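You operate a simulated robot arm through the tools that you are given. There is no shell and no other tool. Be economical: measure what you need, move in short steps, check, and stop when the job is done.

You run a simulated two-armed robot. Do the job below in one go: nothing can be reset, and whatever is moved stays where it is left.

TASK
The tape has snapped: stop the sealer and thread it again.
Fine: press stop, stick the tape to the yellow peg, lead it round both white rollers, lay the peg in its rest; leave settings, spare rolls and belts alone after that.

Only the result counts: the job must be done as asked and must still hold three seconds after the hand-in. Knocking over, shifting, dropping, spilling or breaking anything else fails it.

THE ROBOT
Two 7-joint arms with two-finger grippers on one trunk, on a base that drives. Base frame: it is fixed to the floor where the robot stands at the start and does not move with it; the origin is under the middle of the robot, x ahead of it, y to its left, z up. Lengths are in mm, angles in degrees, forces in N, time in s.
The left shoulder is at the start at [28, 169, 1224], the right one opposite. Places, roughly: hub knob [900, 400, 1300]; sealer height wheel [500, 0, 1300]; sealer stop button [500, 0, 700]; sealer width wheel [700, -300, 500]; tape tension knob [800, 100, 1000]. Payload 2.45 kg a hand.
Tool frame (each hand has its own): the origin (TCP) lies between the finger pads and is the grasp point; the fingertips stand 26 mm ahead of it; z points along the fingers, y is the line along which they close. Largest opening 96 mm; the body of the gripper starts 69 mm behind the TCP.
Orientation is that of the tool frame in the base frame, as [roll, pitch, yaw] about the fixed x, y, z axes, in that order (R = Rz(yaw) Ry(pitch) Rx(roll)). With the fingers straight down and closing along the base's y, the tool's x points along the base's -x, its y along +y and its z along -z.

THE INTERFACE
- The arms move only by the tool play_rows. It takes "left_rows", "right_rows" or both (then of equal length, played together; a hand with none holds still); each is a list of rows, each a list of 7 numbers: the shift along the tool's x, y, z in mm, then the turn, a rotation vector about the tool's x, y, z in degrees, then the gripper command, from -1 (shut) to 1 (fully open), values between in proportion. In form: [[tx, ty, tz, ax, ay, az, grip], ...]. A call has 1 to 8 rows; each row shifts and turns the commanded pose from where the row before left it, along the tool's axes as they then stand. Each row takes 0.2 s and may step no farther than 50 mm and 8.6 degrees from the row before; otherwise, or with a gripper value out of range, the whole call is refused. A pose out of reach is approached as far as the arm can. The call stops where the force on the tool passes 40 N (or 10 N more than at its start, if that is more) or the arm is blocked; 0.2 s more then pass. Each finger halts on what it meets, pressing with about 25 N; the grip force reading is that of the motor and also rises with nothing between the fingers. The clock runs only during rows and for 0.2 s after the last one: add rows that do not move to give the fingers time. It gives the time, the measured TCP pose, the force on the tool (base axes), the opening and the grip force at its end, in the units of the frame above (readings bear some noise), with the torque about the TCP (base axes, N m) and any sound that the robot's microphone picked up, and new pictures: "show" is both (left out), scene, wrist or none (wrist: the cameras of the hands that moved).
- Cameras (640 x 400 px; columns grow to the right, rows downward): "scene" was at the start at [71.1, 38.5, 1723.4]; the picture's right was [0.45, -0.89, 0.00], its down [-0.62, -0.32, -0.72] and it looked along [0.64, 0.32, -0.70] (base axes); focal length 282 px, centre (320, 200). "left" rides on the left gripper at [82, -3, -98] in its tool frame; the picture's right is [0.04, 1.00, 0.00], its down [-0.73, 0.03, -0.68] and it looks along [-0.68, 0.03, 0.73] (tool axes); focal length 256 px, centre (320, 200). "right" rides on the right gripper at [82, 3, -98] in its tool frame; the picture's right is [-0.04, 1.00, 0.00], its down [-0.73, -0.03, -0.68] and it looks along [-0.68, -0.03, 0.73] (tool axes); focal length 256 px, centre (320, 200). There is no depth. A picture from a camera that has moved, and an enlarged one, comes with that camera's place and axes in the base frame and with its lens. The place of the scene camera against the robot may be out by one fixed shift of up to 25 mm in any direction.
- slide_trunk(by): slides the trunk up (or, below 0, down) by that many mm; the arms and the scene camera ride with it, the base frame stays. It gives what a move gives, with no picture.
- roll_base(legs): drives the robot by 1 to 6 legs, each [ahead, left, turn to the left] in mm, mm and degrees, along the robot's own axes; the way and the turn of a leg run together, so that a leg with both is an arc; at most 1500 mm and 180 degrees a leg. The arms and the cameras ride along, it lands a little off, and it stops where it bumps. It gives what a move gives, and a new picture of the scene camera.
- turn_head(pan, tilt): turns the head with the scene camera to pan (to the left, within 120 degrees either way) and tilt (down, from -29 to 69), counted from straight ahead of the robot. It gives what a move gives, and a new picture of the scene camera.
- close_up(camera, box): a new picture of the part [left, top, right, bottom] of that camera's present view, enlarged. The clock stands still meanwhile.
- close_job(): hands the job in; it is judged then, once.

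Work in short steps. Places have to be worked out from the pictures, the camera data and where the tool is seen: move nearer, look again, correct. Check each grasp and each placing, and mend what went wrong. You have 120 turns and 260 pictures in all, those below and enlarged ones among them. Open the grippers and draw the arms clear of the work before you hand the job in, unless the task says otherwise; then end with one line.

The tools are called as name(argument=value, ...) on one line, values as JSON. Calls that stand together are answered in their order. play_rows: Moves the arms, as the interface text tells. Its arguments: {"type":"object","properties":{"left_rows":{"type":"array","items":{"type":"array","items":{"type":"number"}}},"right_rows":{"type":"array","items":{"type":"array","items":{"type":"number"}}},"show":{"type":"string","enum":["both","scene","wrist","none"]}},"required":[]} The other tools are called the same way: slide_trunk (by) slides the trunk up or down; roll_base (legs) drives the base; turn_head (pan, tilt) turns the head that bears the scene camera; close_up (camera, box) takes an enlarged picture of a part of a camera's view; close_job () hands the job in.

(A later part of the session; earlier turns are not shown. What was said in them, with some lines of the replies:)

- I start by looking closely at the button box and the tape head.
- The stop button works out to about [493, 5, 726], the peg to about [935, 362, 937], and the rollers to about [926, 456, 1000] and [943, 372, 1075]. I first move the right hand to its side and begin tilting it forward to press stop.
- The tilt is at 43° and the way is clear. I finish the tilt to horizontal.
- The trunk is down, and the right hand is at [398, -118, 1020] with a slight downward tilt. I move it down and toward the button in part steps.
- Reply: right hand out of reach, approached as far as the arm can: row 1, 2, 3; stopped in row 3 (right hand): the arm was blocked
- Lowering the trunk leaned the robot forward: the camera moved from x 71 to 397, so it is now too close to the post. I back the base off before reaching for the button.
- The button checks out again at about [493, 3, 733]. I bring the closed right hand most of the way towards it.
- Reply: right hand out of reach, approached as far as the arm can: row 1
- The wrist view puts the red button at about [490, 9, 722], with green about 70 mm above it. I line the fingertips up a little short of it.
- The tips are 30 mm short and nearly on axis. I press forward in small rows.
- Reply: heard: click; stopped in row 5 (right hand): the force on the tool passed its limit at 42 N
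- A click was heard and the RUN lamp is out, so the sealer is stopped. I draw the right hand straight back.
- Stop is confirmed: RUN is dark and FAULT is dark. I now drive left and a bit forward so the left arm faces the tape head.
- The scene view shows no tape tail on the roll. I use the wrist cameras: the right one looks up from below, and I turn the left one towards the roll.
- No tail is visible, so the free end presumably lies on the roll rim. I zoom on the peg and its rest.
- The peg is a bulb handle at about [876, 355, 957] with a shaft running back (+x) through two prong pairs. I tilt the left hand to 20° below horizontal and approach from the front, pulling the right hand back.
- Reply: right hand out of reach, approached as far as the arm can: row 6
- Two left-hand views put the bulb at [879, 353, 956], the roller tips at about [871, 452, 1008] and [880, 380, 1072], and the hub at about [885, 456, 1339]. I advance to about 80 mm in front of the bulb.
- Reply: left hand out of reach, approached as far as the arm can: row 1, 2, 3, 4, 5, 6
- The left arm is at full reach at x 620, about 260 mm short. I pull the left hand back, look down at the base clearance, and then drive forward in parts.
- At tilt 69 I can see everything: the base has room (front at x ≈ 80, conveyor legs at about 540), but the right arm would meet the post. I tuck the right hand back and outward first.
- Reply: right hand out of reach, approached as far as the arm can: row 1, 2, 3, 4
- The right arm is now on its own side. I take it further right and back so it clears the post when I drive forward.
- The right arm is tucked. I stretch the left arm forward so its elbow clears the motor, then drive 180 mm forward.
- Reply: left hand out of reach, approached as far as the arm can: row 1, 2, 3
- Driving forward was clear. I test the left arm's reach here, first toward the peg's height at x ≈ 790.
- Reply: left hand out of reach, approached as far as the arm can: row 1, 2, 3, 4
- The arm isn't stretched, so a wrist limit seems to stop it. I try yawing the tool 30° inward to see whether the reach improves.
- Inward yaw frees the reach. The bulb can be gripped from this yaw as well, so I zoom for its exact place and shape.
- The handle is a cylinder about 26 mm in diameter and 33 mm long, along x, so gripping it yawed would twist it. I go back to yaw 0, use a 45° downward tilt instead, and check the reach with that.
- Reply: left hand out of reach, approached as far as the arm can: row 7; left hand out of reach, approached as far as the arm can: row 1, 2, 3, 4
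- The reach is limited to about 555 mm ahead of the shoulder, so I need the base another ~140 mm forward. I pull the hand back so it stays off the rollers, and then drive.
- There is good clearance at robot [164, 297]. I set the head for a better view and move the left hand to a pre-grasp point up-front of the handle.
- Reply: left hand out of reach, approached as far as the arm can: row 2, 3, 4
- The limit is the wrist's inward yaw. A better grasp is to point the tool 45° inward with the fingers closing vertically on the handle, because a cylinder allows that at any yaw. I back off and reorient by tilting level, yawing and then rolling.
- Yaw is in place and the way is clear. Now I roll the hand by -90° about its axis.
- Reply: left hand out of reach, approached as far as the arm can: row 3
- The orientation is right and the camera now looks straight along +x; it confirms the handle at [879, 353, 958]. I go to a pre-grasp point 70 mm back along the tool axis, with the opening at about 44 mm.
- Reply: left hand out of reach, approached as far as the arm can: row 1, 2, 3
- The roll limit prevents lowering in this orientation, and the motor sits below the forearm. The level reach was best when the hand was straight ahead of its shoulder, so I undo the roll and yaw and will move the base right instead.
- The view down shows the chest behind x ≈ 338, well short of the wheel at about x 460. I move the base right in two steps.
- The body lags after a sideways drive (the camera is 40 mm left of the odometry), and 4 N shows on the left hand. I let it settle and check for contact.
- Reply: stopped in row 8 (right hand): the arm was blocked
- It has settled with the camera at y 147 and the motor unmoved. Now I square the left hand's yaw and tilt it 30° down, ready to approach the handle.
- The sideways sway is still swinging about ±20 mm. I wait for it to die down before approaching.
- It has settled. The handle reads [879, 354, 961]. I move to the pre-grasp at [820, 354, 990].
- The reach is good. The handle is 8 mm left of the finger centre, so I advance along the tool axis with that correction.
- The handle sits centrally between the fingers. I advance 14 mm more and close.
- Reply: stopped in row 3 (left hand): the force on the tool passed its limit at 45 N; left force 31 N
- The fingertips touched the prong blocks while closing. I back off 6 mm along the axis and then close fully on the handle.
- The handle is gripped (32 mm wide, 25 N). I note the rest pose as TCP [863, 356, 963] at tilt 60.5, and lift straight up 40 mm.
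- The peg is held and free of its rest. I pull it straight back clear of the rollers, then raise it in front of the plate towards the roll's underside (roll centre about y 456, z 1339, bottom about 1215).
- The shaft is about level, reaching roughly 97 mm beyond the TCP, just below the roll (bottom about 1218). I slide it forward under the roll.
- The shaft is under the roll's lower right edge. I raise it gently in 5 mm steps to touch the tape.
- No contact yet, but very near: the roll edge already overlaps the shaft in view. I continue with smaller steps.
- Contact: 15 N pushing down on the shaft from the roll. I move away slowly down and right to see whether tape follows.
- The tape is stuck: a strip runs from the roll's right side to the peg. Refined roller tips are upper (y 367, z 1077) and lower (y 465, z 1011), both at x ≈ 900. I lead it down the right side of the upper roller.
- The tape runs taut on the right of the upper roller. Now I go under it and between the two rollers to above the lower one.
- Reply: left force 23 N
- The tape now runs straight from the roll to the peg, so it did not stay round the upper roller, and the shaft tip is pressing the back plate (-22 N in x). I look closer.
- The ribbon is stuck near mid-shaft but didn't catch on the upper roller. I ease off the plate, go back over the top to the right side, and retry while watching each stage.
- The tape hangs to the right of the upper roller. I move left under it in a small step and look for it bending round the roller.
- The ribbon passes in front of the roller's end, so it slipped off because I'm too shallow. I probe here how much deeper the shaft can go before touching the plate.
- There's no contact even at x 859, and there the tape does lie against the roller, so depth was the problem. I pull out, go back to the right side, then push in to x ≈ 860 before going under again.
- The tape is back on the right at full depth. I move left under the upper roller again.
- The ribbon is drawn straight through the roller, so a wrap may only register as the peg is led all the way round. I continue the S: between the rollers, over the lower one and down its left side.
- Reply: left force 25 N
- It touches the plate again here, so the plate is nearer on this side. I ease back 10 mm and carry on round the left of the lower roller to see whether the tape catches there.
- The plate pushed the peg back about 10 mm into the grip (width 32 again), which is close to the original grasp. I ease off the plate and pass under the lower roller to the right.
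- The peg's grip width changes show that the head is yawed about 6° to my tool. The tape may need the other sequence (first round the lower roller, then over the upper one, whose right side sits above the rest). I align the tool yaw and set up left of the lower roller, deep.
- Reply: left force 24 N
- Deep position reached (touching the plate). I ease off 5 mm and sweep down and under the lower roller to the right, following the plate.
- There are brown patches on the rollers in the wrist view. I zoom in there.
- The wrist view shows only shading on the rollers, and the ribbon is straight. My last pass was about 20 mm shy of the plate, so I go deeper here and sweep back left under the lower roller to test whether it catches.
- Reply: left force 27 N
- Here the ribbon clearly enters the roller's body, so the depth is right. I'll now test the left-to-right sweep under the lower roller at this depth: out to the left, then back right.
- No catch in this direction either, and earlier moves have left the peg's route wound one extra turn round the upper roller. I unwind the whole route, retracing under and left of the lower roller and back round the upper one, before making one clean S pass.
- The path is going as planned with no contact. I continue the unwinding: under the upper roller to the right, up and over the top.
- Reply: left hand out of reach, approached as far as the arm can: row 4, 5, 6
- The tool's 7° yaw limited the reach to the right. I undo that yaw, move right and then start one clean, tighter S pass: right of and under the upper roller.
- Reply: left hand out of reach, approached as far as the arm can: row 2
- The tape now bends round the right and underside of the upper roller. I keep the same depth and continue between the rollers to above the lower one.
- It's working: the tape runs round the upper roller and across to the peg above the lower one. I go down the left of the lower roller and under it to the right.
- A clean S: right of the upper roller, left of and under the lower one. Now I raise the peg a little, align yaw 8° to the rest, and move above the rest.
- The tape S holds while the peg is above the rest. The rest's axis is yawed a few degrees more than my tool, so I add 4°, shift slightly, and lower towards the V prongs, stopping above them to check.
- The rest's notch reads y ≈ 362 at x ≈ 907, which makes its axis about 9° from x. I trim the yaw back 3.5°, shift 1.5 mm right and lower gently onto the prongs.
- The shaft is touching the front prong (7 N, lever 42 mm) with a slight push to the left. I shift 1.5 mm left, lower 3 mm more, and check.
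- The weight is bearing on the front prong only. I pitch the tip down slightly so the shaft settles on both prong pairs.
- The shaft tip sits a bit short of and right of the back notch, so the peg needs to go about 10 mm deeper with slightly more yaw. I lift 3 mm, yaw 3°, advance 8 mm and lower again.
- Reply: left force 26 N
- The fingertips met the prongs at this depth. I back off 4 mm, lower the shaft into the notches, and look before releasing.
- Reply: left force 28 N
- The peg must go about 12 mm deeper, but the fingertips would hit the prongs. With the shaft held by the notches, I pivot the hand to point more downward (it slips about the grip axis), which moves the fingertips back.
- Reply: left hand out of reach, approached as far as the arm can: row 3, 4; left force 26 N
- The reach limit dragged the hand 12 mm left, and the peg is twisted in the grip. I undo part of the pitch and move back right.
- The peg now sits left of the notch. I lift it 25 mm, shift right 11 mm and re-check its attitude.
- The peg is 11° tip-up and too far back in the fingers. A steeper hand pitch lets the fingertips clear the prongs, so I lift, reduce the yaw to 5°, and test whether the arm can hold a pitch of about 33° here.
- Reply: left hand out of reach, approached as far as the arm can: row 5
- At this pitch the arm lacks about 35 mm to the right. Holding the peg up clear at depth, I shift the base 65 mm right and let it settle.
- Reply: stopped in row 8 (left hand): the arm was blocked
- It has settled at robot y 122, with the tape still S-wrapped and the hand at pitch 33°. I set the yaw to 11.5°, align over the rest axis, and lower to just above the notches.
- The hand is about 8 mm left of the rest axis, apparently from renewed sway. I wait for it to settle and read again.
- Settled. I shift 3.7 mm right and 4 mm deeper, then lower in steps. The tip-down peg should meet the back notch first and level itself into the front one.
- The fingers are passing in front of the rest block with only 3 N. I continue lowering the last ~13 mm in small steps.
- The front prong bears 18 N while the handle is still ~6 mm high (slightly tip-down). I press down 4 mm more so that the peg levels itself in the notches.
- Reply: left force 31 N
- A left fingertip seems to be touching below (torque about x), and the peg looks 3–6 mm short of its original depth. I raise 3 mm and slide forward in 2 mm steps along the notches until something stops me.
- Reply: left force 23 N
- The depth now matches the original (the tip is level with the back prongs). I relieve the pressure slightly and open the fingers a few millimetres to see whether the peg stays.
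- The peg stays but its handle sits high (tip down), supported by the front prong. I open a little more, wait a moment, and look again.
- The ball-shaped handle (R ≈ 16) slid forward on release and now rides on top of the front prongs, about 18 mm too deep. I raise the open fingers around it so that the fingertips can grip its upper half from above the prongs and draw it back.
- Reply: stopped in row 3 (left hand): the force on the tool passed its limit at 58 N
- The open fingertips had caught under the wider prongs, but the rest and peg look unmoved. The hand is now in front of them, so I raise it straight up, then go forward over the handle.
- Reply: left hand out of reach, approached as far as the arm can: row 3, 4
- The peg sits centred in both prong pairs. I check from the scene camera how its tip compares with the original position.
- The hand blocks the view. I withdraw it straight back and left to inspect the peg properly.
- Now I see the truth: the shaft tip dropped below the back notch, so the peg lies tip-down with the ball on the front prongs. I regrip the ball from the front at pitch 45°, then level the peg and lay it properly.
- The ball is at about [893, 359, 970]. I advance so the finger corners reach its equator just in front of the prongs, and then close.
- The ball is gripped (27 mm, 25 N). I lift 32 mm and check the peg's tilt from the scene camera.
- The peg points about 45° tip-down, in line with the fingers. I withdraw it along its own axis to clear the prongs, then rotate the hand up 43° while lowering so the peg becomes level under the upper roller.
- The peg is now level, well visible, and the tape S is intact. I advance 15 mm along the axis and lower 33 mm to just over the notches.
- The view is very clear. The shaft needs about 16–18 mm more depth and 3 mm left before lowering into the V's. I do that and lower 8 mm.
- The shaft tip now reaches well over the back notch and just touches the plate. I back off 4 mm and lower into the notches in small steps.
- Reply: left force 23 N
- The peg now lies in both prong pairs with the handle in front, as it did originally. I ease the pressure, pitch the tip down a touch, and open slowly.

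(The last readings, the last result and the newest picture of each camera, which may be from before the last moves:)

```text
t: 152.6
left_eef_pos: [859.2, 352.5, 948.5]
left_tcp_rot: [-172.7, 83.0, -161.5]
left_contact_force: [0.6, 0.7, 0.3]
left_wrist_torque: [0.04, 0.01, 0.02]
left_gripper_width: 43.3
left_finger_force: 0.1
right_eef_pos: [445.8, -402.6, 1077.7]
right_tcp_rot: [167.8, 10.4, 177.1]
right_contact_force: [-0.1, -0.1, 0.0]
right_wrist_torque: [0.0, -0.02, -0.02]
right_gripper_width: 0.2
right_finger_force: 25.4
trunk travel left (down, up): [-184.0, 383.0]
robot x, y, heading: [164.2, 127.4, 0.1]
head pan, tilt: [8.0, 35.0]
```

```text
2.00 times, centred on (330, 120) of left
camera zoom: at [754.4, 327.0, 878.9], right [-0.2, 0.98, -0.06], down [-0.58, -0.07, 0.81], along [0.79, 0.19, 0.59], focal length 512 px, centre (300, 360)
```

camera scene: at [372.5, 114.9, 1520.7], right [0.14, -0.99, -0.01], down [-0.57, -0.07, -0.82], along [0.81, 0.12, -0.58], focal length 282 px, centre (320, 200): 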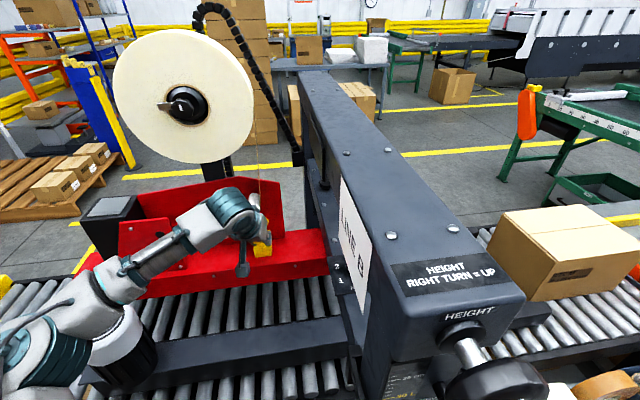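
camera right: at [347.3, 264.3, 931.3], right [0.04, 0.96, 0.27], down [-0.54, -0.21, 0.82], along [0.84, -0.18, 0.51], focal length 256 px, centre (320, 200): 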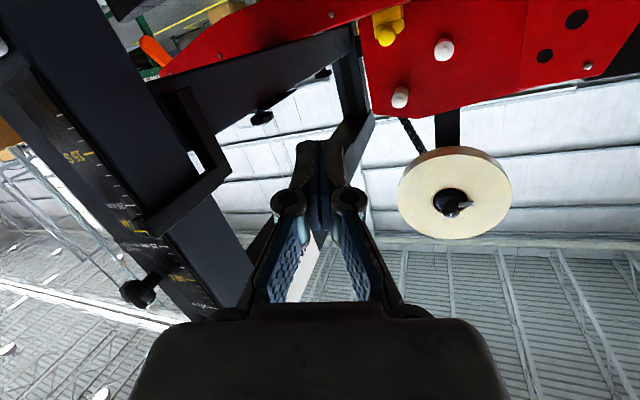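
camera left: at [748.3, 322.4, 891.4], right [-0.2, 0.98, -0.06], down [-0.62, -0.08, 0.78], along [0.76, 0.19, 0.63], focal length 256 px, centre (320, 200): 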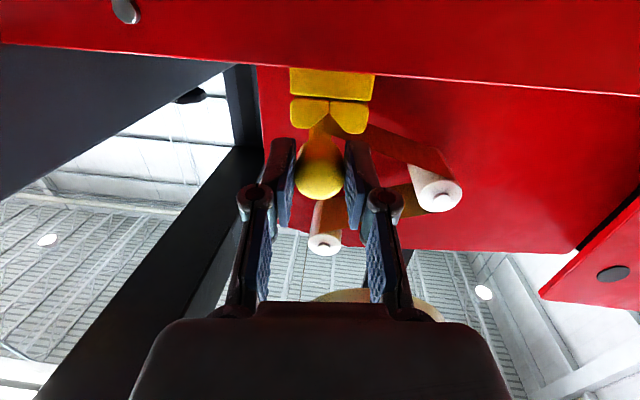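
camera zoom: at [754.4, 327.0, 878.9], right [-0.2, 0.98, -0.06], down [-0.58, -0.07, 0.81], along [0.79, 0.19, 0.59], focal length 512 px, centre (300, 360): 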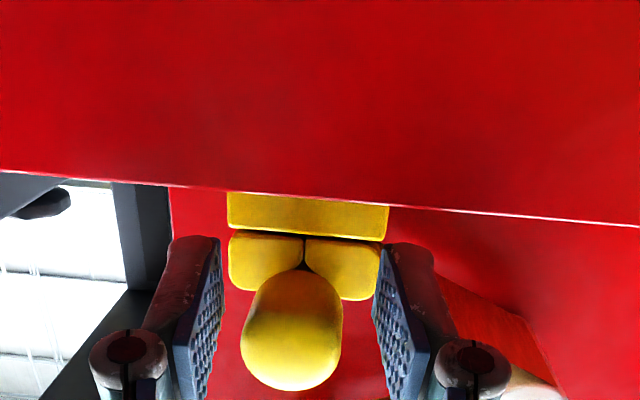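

The peg is seated centrally in both V's and released. I withdraw the open hand straight back along its axis.

play_rows(left_rows=[[0, 0, -15, 0, 0, 0, 0], [0, 0, -30, 0, 0, 0, 0.2], [0, 0, -40, 0, 0, 0, 0.5], [-20, 10, -40, 0, 0, 0, 0.5], [-30, 15, -30, 0, 0, 0, 0.5], [-30, 15, -20, 0, 0, 0, 0.5], [0, 0, 0, 0, 0, 0, 0.5]], show="scene")

close_up(camera="scene", box=[190, 120, 310, 260])

close_up(camera="scene", box=[240, 205, 290, 255])

```text
t: 154.2
left_eef_pos: [690.3, 362.1, 1047.9]
left_tcp_rot: [-173.0, 83.1, -161.9]
left_contact_force: [0.6, 0.4, -0.3]
left_wrist_torque: [-0.02, -0.03, 0.02]
left_gripper_width: 72.0
left_finger_force: 0.1
right_eef_pos: [446.9, -401.8, 1078.1]
right_tcp_rot: [167.7, 10.4, 177.3]
right_contact_force: [-0.1, 0.4, 0.2]
right_wrist_torque: [-0.02, 0.05, -0.02]
right_gripper_width: 0.0
right_finger_force: 24.9
trunk travel left (down, up): [-184.0, 383.0]
robot x, y, heading: [165.7, 121.6, 0.0]
head pan, tilt: [8.0, 35.0]
camera scene: at [371.4, 124.4, 1520.6], right [0.14, -0.99, 0.0], down [-0.57, -0.08, -0.82], along [0.81, 0.12, -0.58], focal length 282 px, centre (320, 200)
```

scene: 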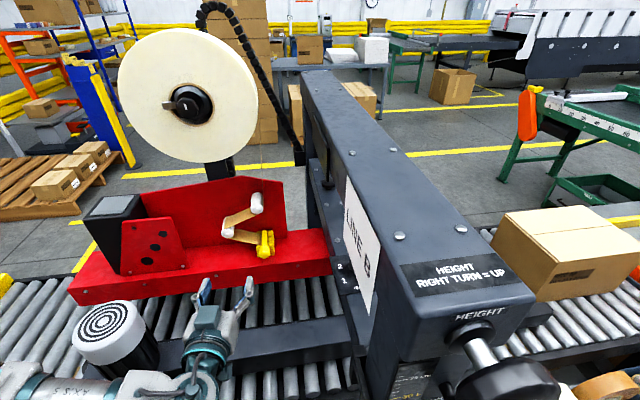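

```text
2.86 times, centred on (250, 190) of scene
camera zoom: at [371.4, 124.4, 1520.6], right [0.14, -0.99, 0.0], down [-0.57, -0.08, -0.82], along [0.81, 0.12, -0.58], focal length 804 px, centre (520, 229)
```

zoom: 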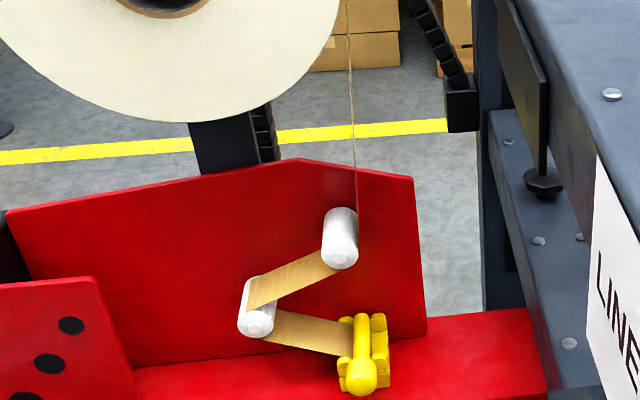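

```text
8.00 times, centred on (265, 230) of scene
camera zoom: at [371.4, 124.4, 1520.6], right [0.14, -0.99, 0.0], down [-0.57, -0.08, -0.82], along [0.81, 0.12, -0.58], focal length 2252 px, centre (760, -40)
```

zoom: 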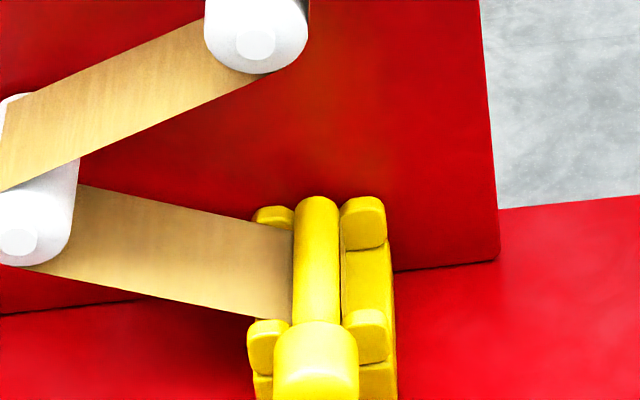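

The result looks right: tape S-wrapped on both rollers, peg in its rest. I back the base away so that both arms are clear, opening both grippers.

roll_base(legs=[[-280, 0, 0]])

play_rows(left_rows=[[0, 0, 0, 0, 0, 0, 1], [0, 0, 0, 0, 0, 0, 1], [0, 0, 0, 0, 0, 0, 1], [0, 0, 0, 0, 0, 0, 1], [0, 0, 0, 0, 0, 0, 1]], right_rows=[[0, 0, 0, 0, 0, 0, 1], [0, 0, 0, 0, 0, 0, 1], [0, 0, 0, 0, 0, 0, 1], [0, 0, 0, 0, 0, 0, 1], [0, 0, 0, 0, 0, 0, 1]], show="scene")

close_up(camera="scene", box=[230, 60, 370, 200])

```text
t: 156.1
left_eef_pos: [408.7, 362.1, 1048.5]
left_tcp_rot: [-172.7, 83.2, -161.5]
left_contact_force: [-0.4, 0.0, 0.2]
left_wrist_torque: [0.03, -0.03, 0.0]
left_gripper_width: 72.1
left_finger_force: 0.0
right_eef_pos: [166.5, -401.8, 1079.1]
right_tcp_rot: [167.9, 10.6, 177.3]
right_contact_force: [-0.8, 0.7, -0.1]
right_wrist_torque: [-0.03, -0.01, -0.01]
right_gripper_width: 0.0
right_finger_force: 25.0
trunk travel left (down, up): [-184.0, 383.0]
robot x, y, heading: [-120.1, 123.8, 0.3]
head pan, tilt: [8.0, 35.0]
camera scene: at [90.9, 123.6, 1520.8], right [0.14, -0.99, 0.0], down [-0.57, -0.08, -0.82], along [0.81, 0.12, -0.58], focal length 282 px, centre (320, 200)
```

scene: 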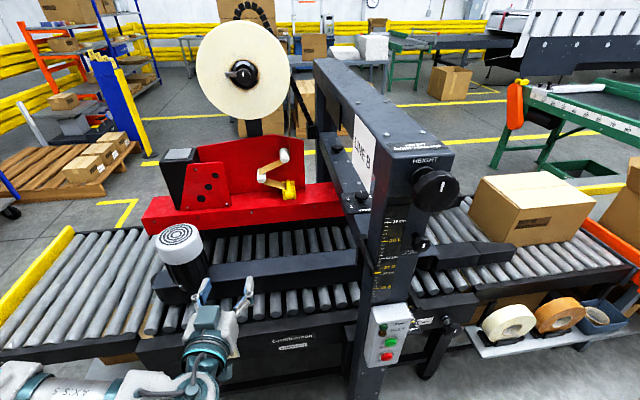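

```text
t: 157.3
left_eef_pos: [406.5, 362.3, 1050.1]
left_tcp_rot: [-172.2, 83.2, -160.9]
left_contact_force: [-0.1, 0.2, 0.0]
left_wrist_torque: [-0.03, 0.01, 0.0]
left_gripper_width: 96.1
left_finger_force: 0.1
right_eef_pos: [165.4, -401.9, 1080.8]
right_tcp_rot: [167.8, 10.7, 177.3]
right_contact_force: [0.7, -1.2, 0.4]
right_wrist_torque: [-0.01, -0.01, 0.03]
right_gripper_width: 95.9
right_finger_force: 0.1
trunk travel left (down, up): [-184.0, 383.0]
robot x, y, heading: [-113.5, 121.7, 0.4]
head pan, tilt: [8.0, 35.0]
camera scene: at [91.1, 123.9, 1520.8], right [0.14, -0.99, 0.0], down [-0.57, -0.08, -0.82], along [0.81, 0.12, -0.58], focal length 282 px, centre (320, 200)
```

scene: 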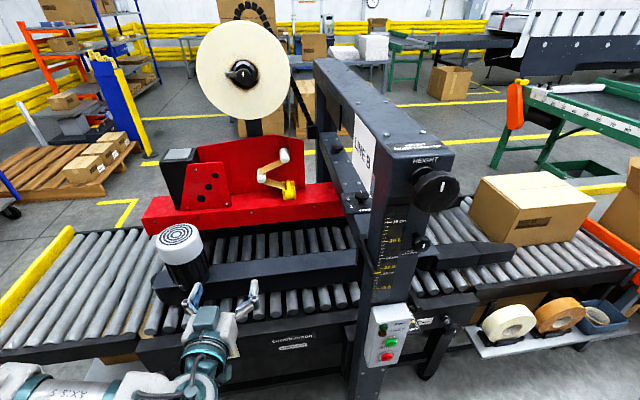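

```text
2.86 times, centred on (300, 130) of scene
camera zoom: at [91.1, 123.9, 1520.8], right [0.14, -0.99, 0.0], down [-0.57, -0.08, -0.82], along [0.81, 0.12, -0.58], focal length 804 px, centre (377, 400)
```

zoom: 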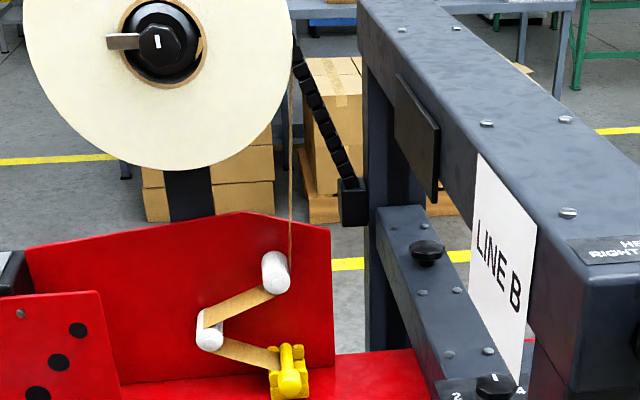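

The sealer is stopped and its RUN lamp is dark. The tape runs from the roll round both rollers to the peg in its rest, nothing else has moved, and both open hands are clear, so I hand the job in.

close_job()

```text
The job is handed in.
```

The sealer is stopped (RUN lamp dark), the tape is stuck to the yellow peg and led round both white rollers, and the peg lies in its rest. I left the settings, spare rolls and belts alone.
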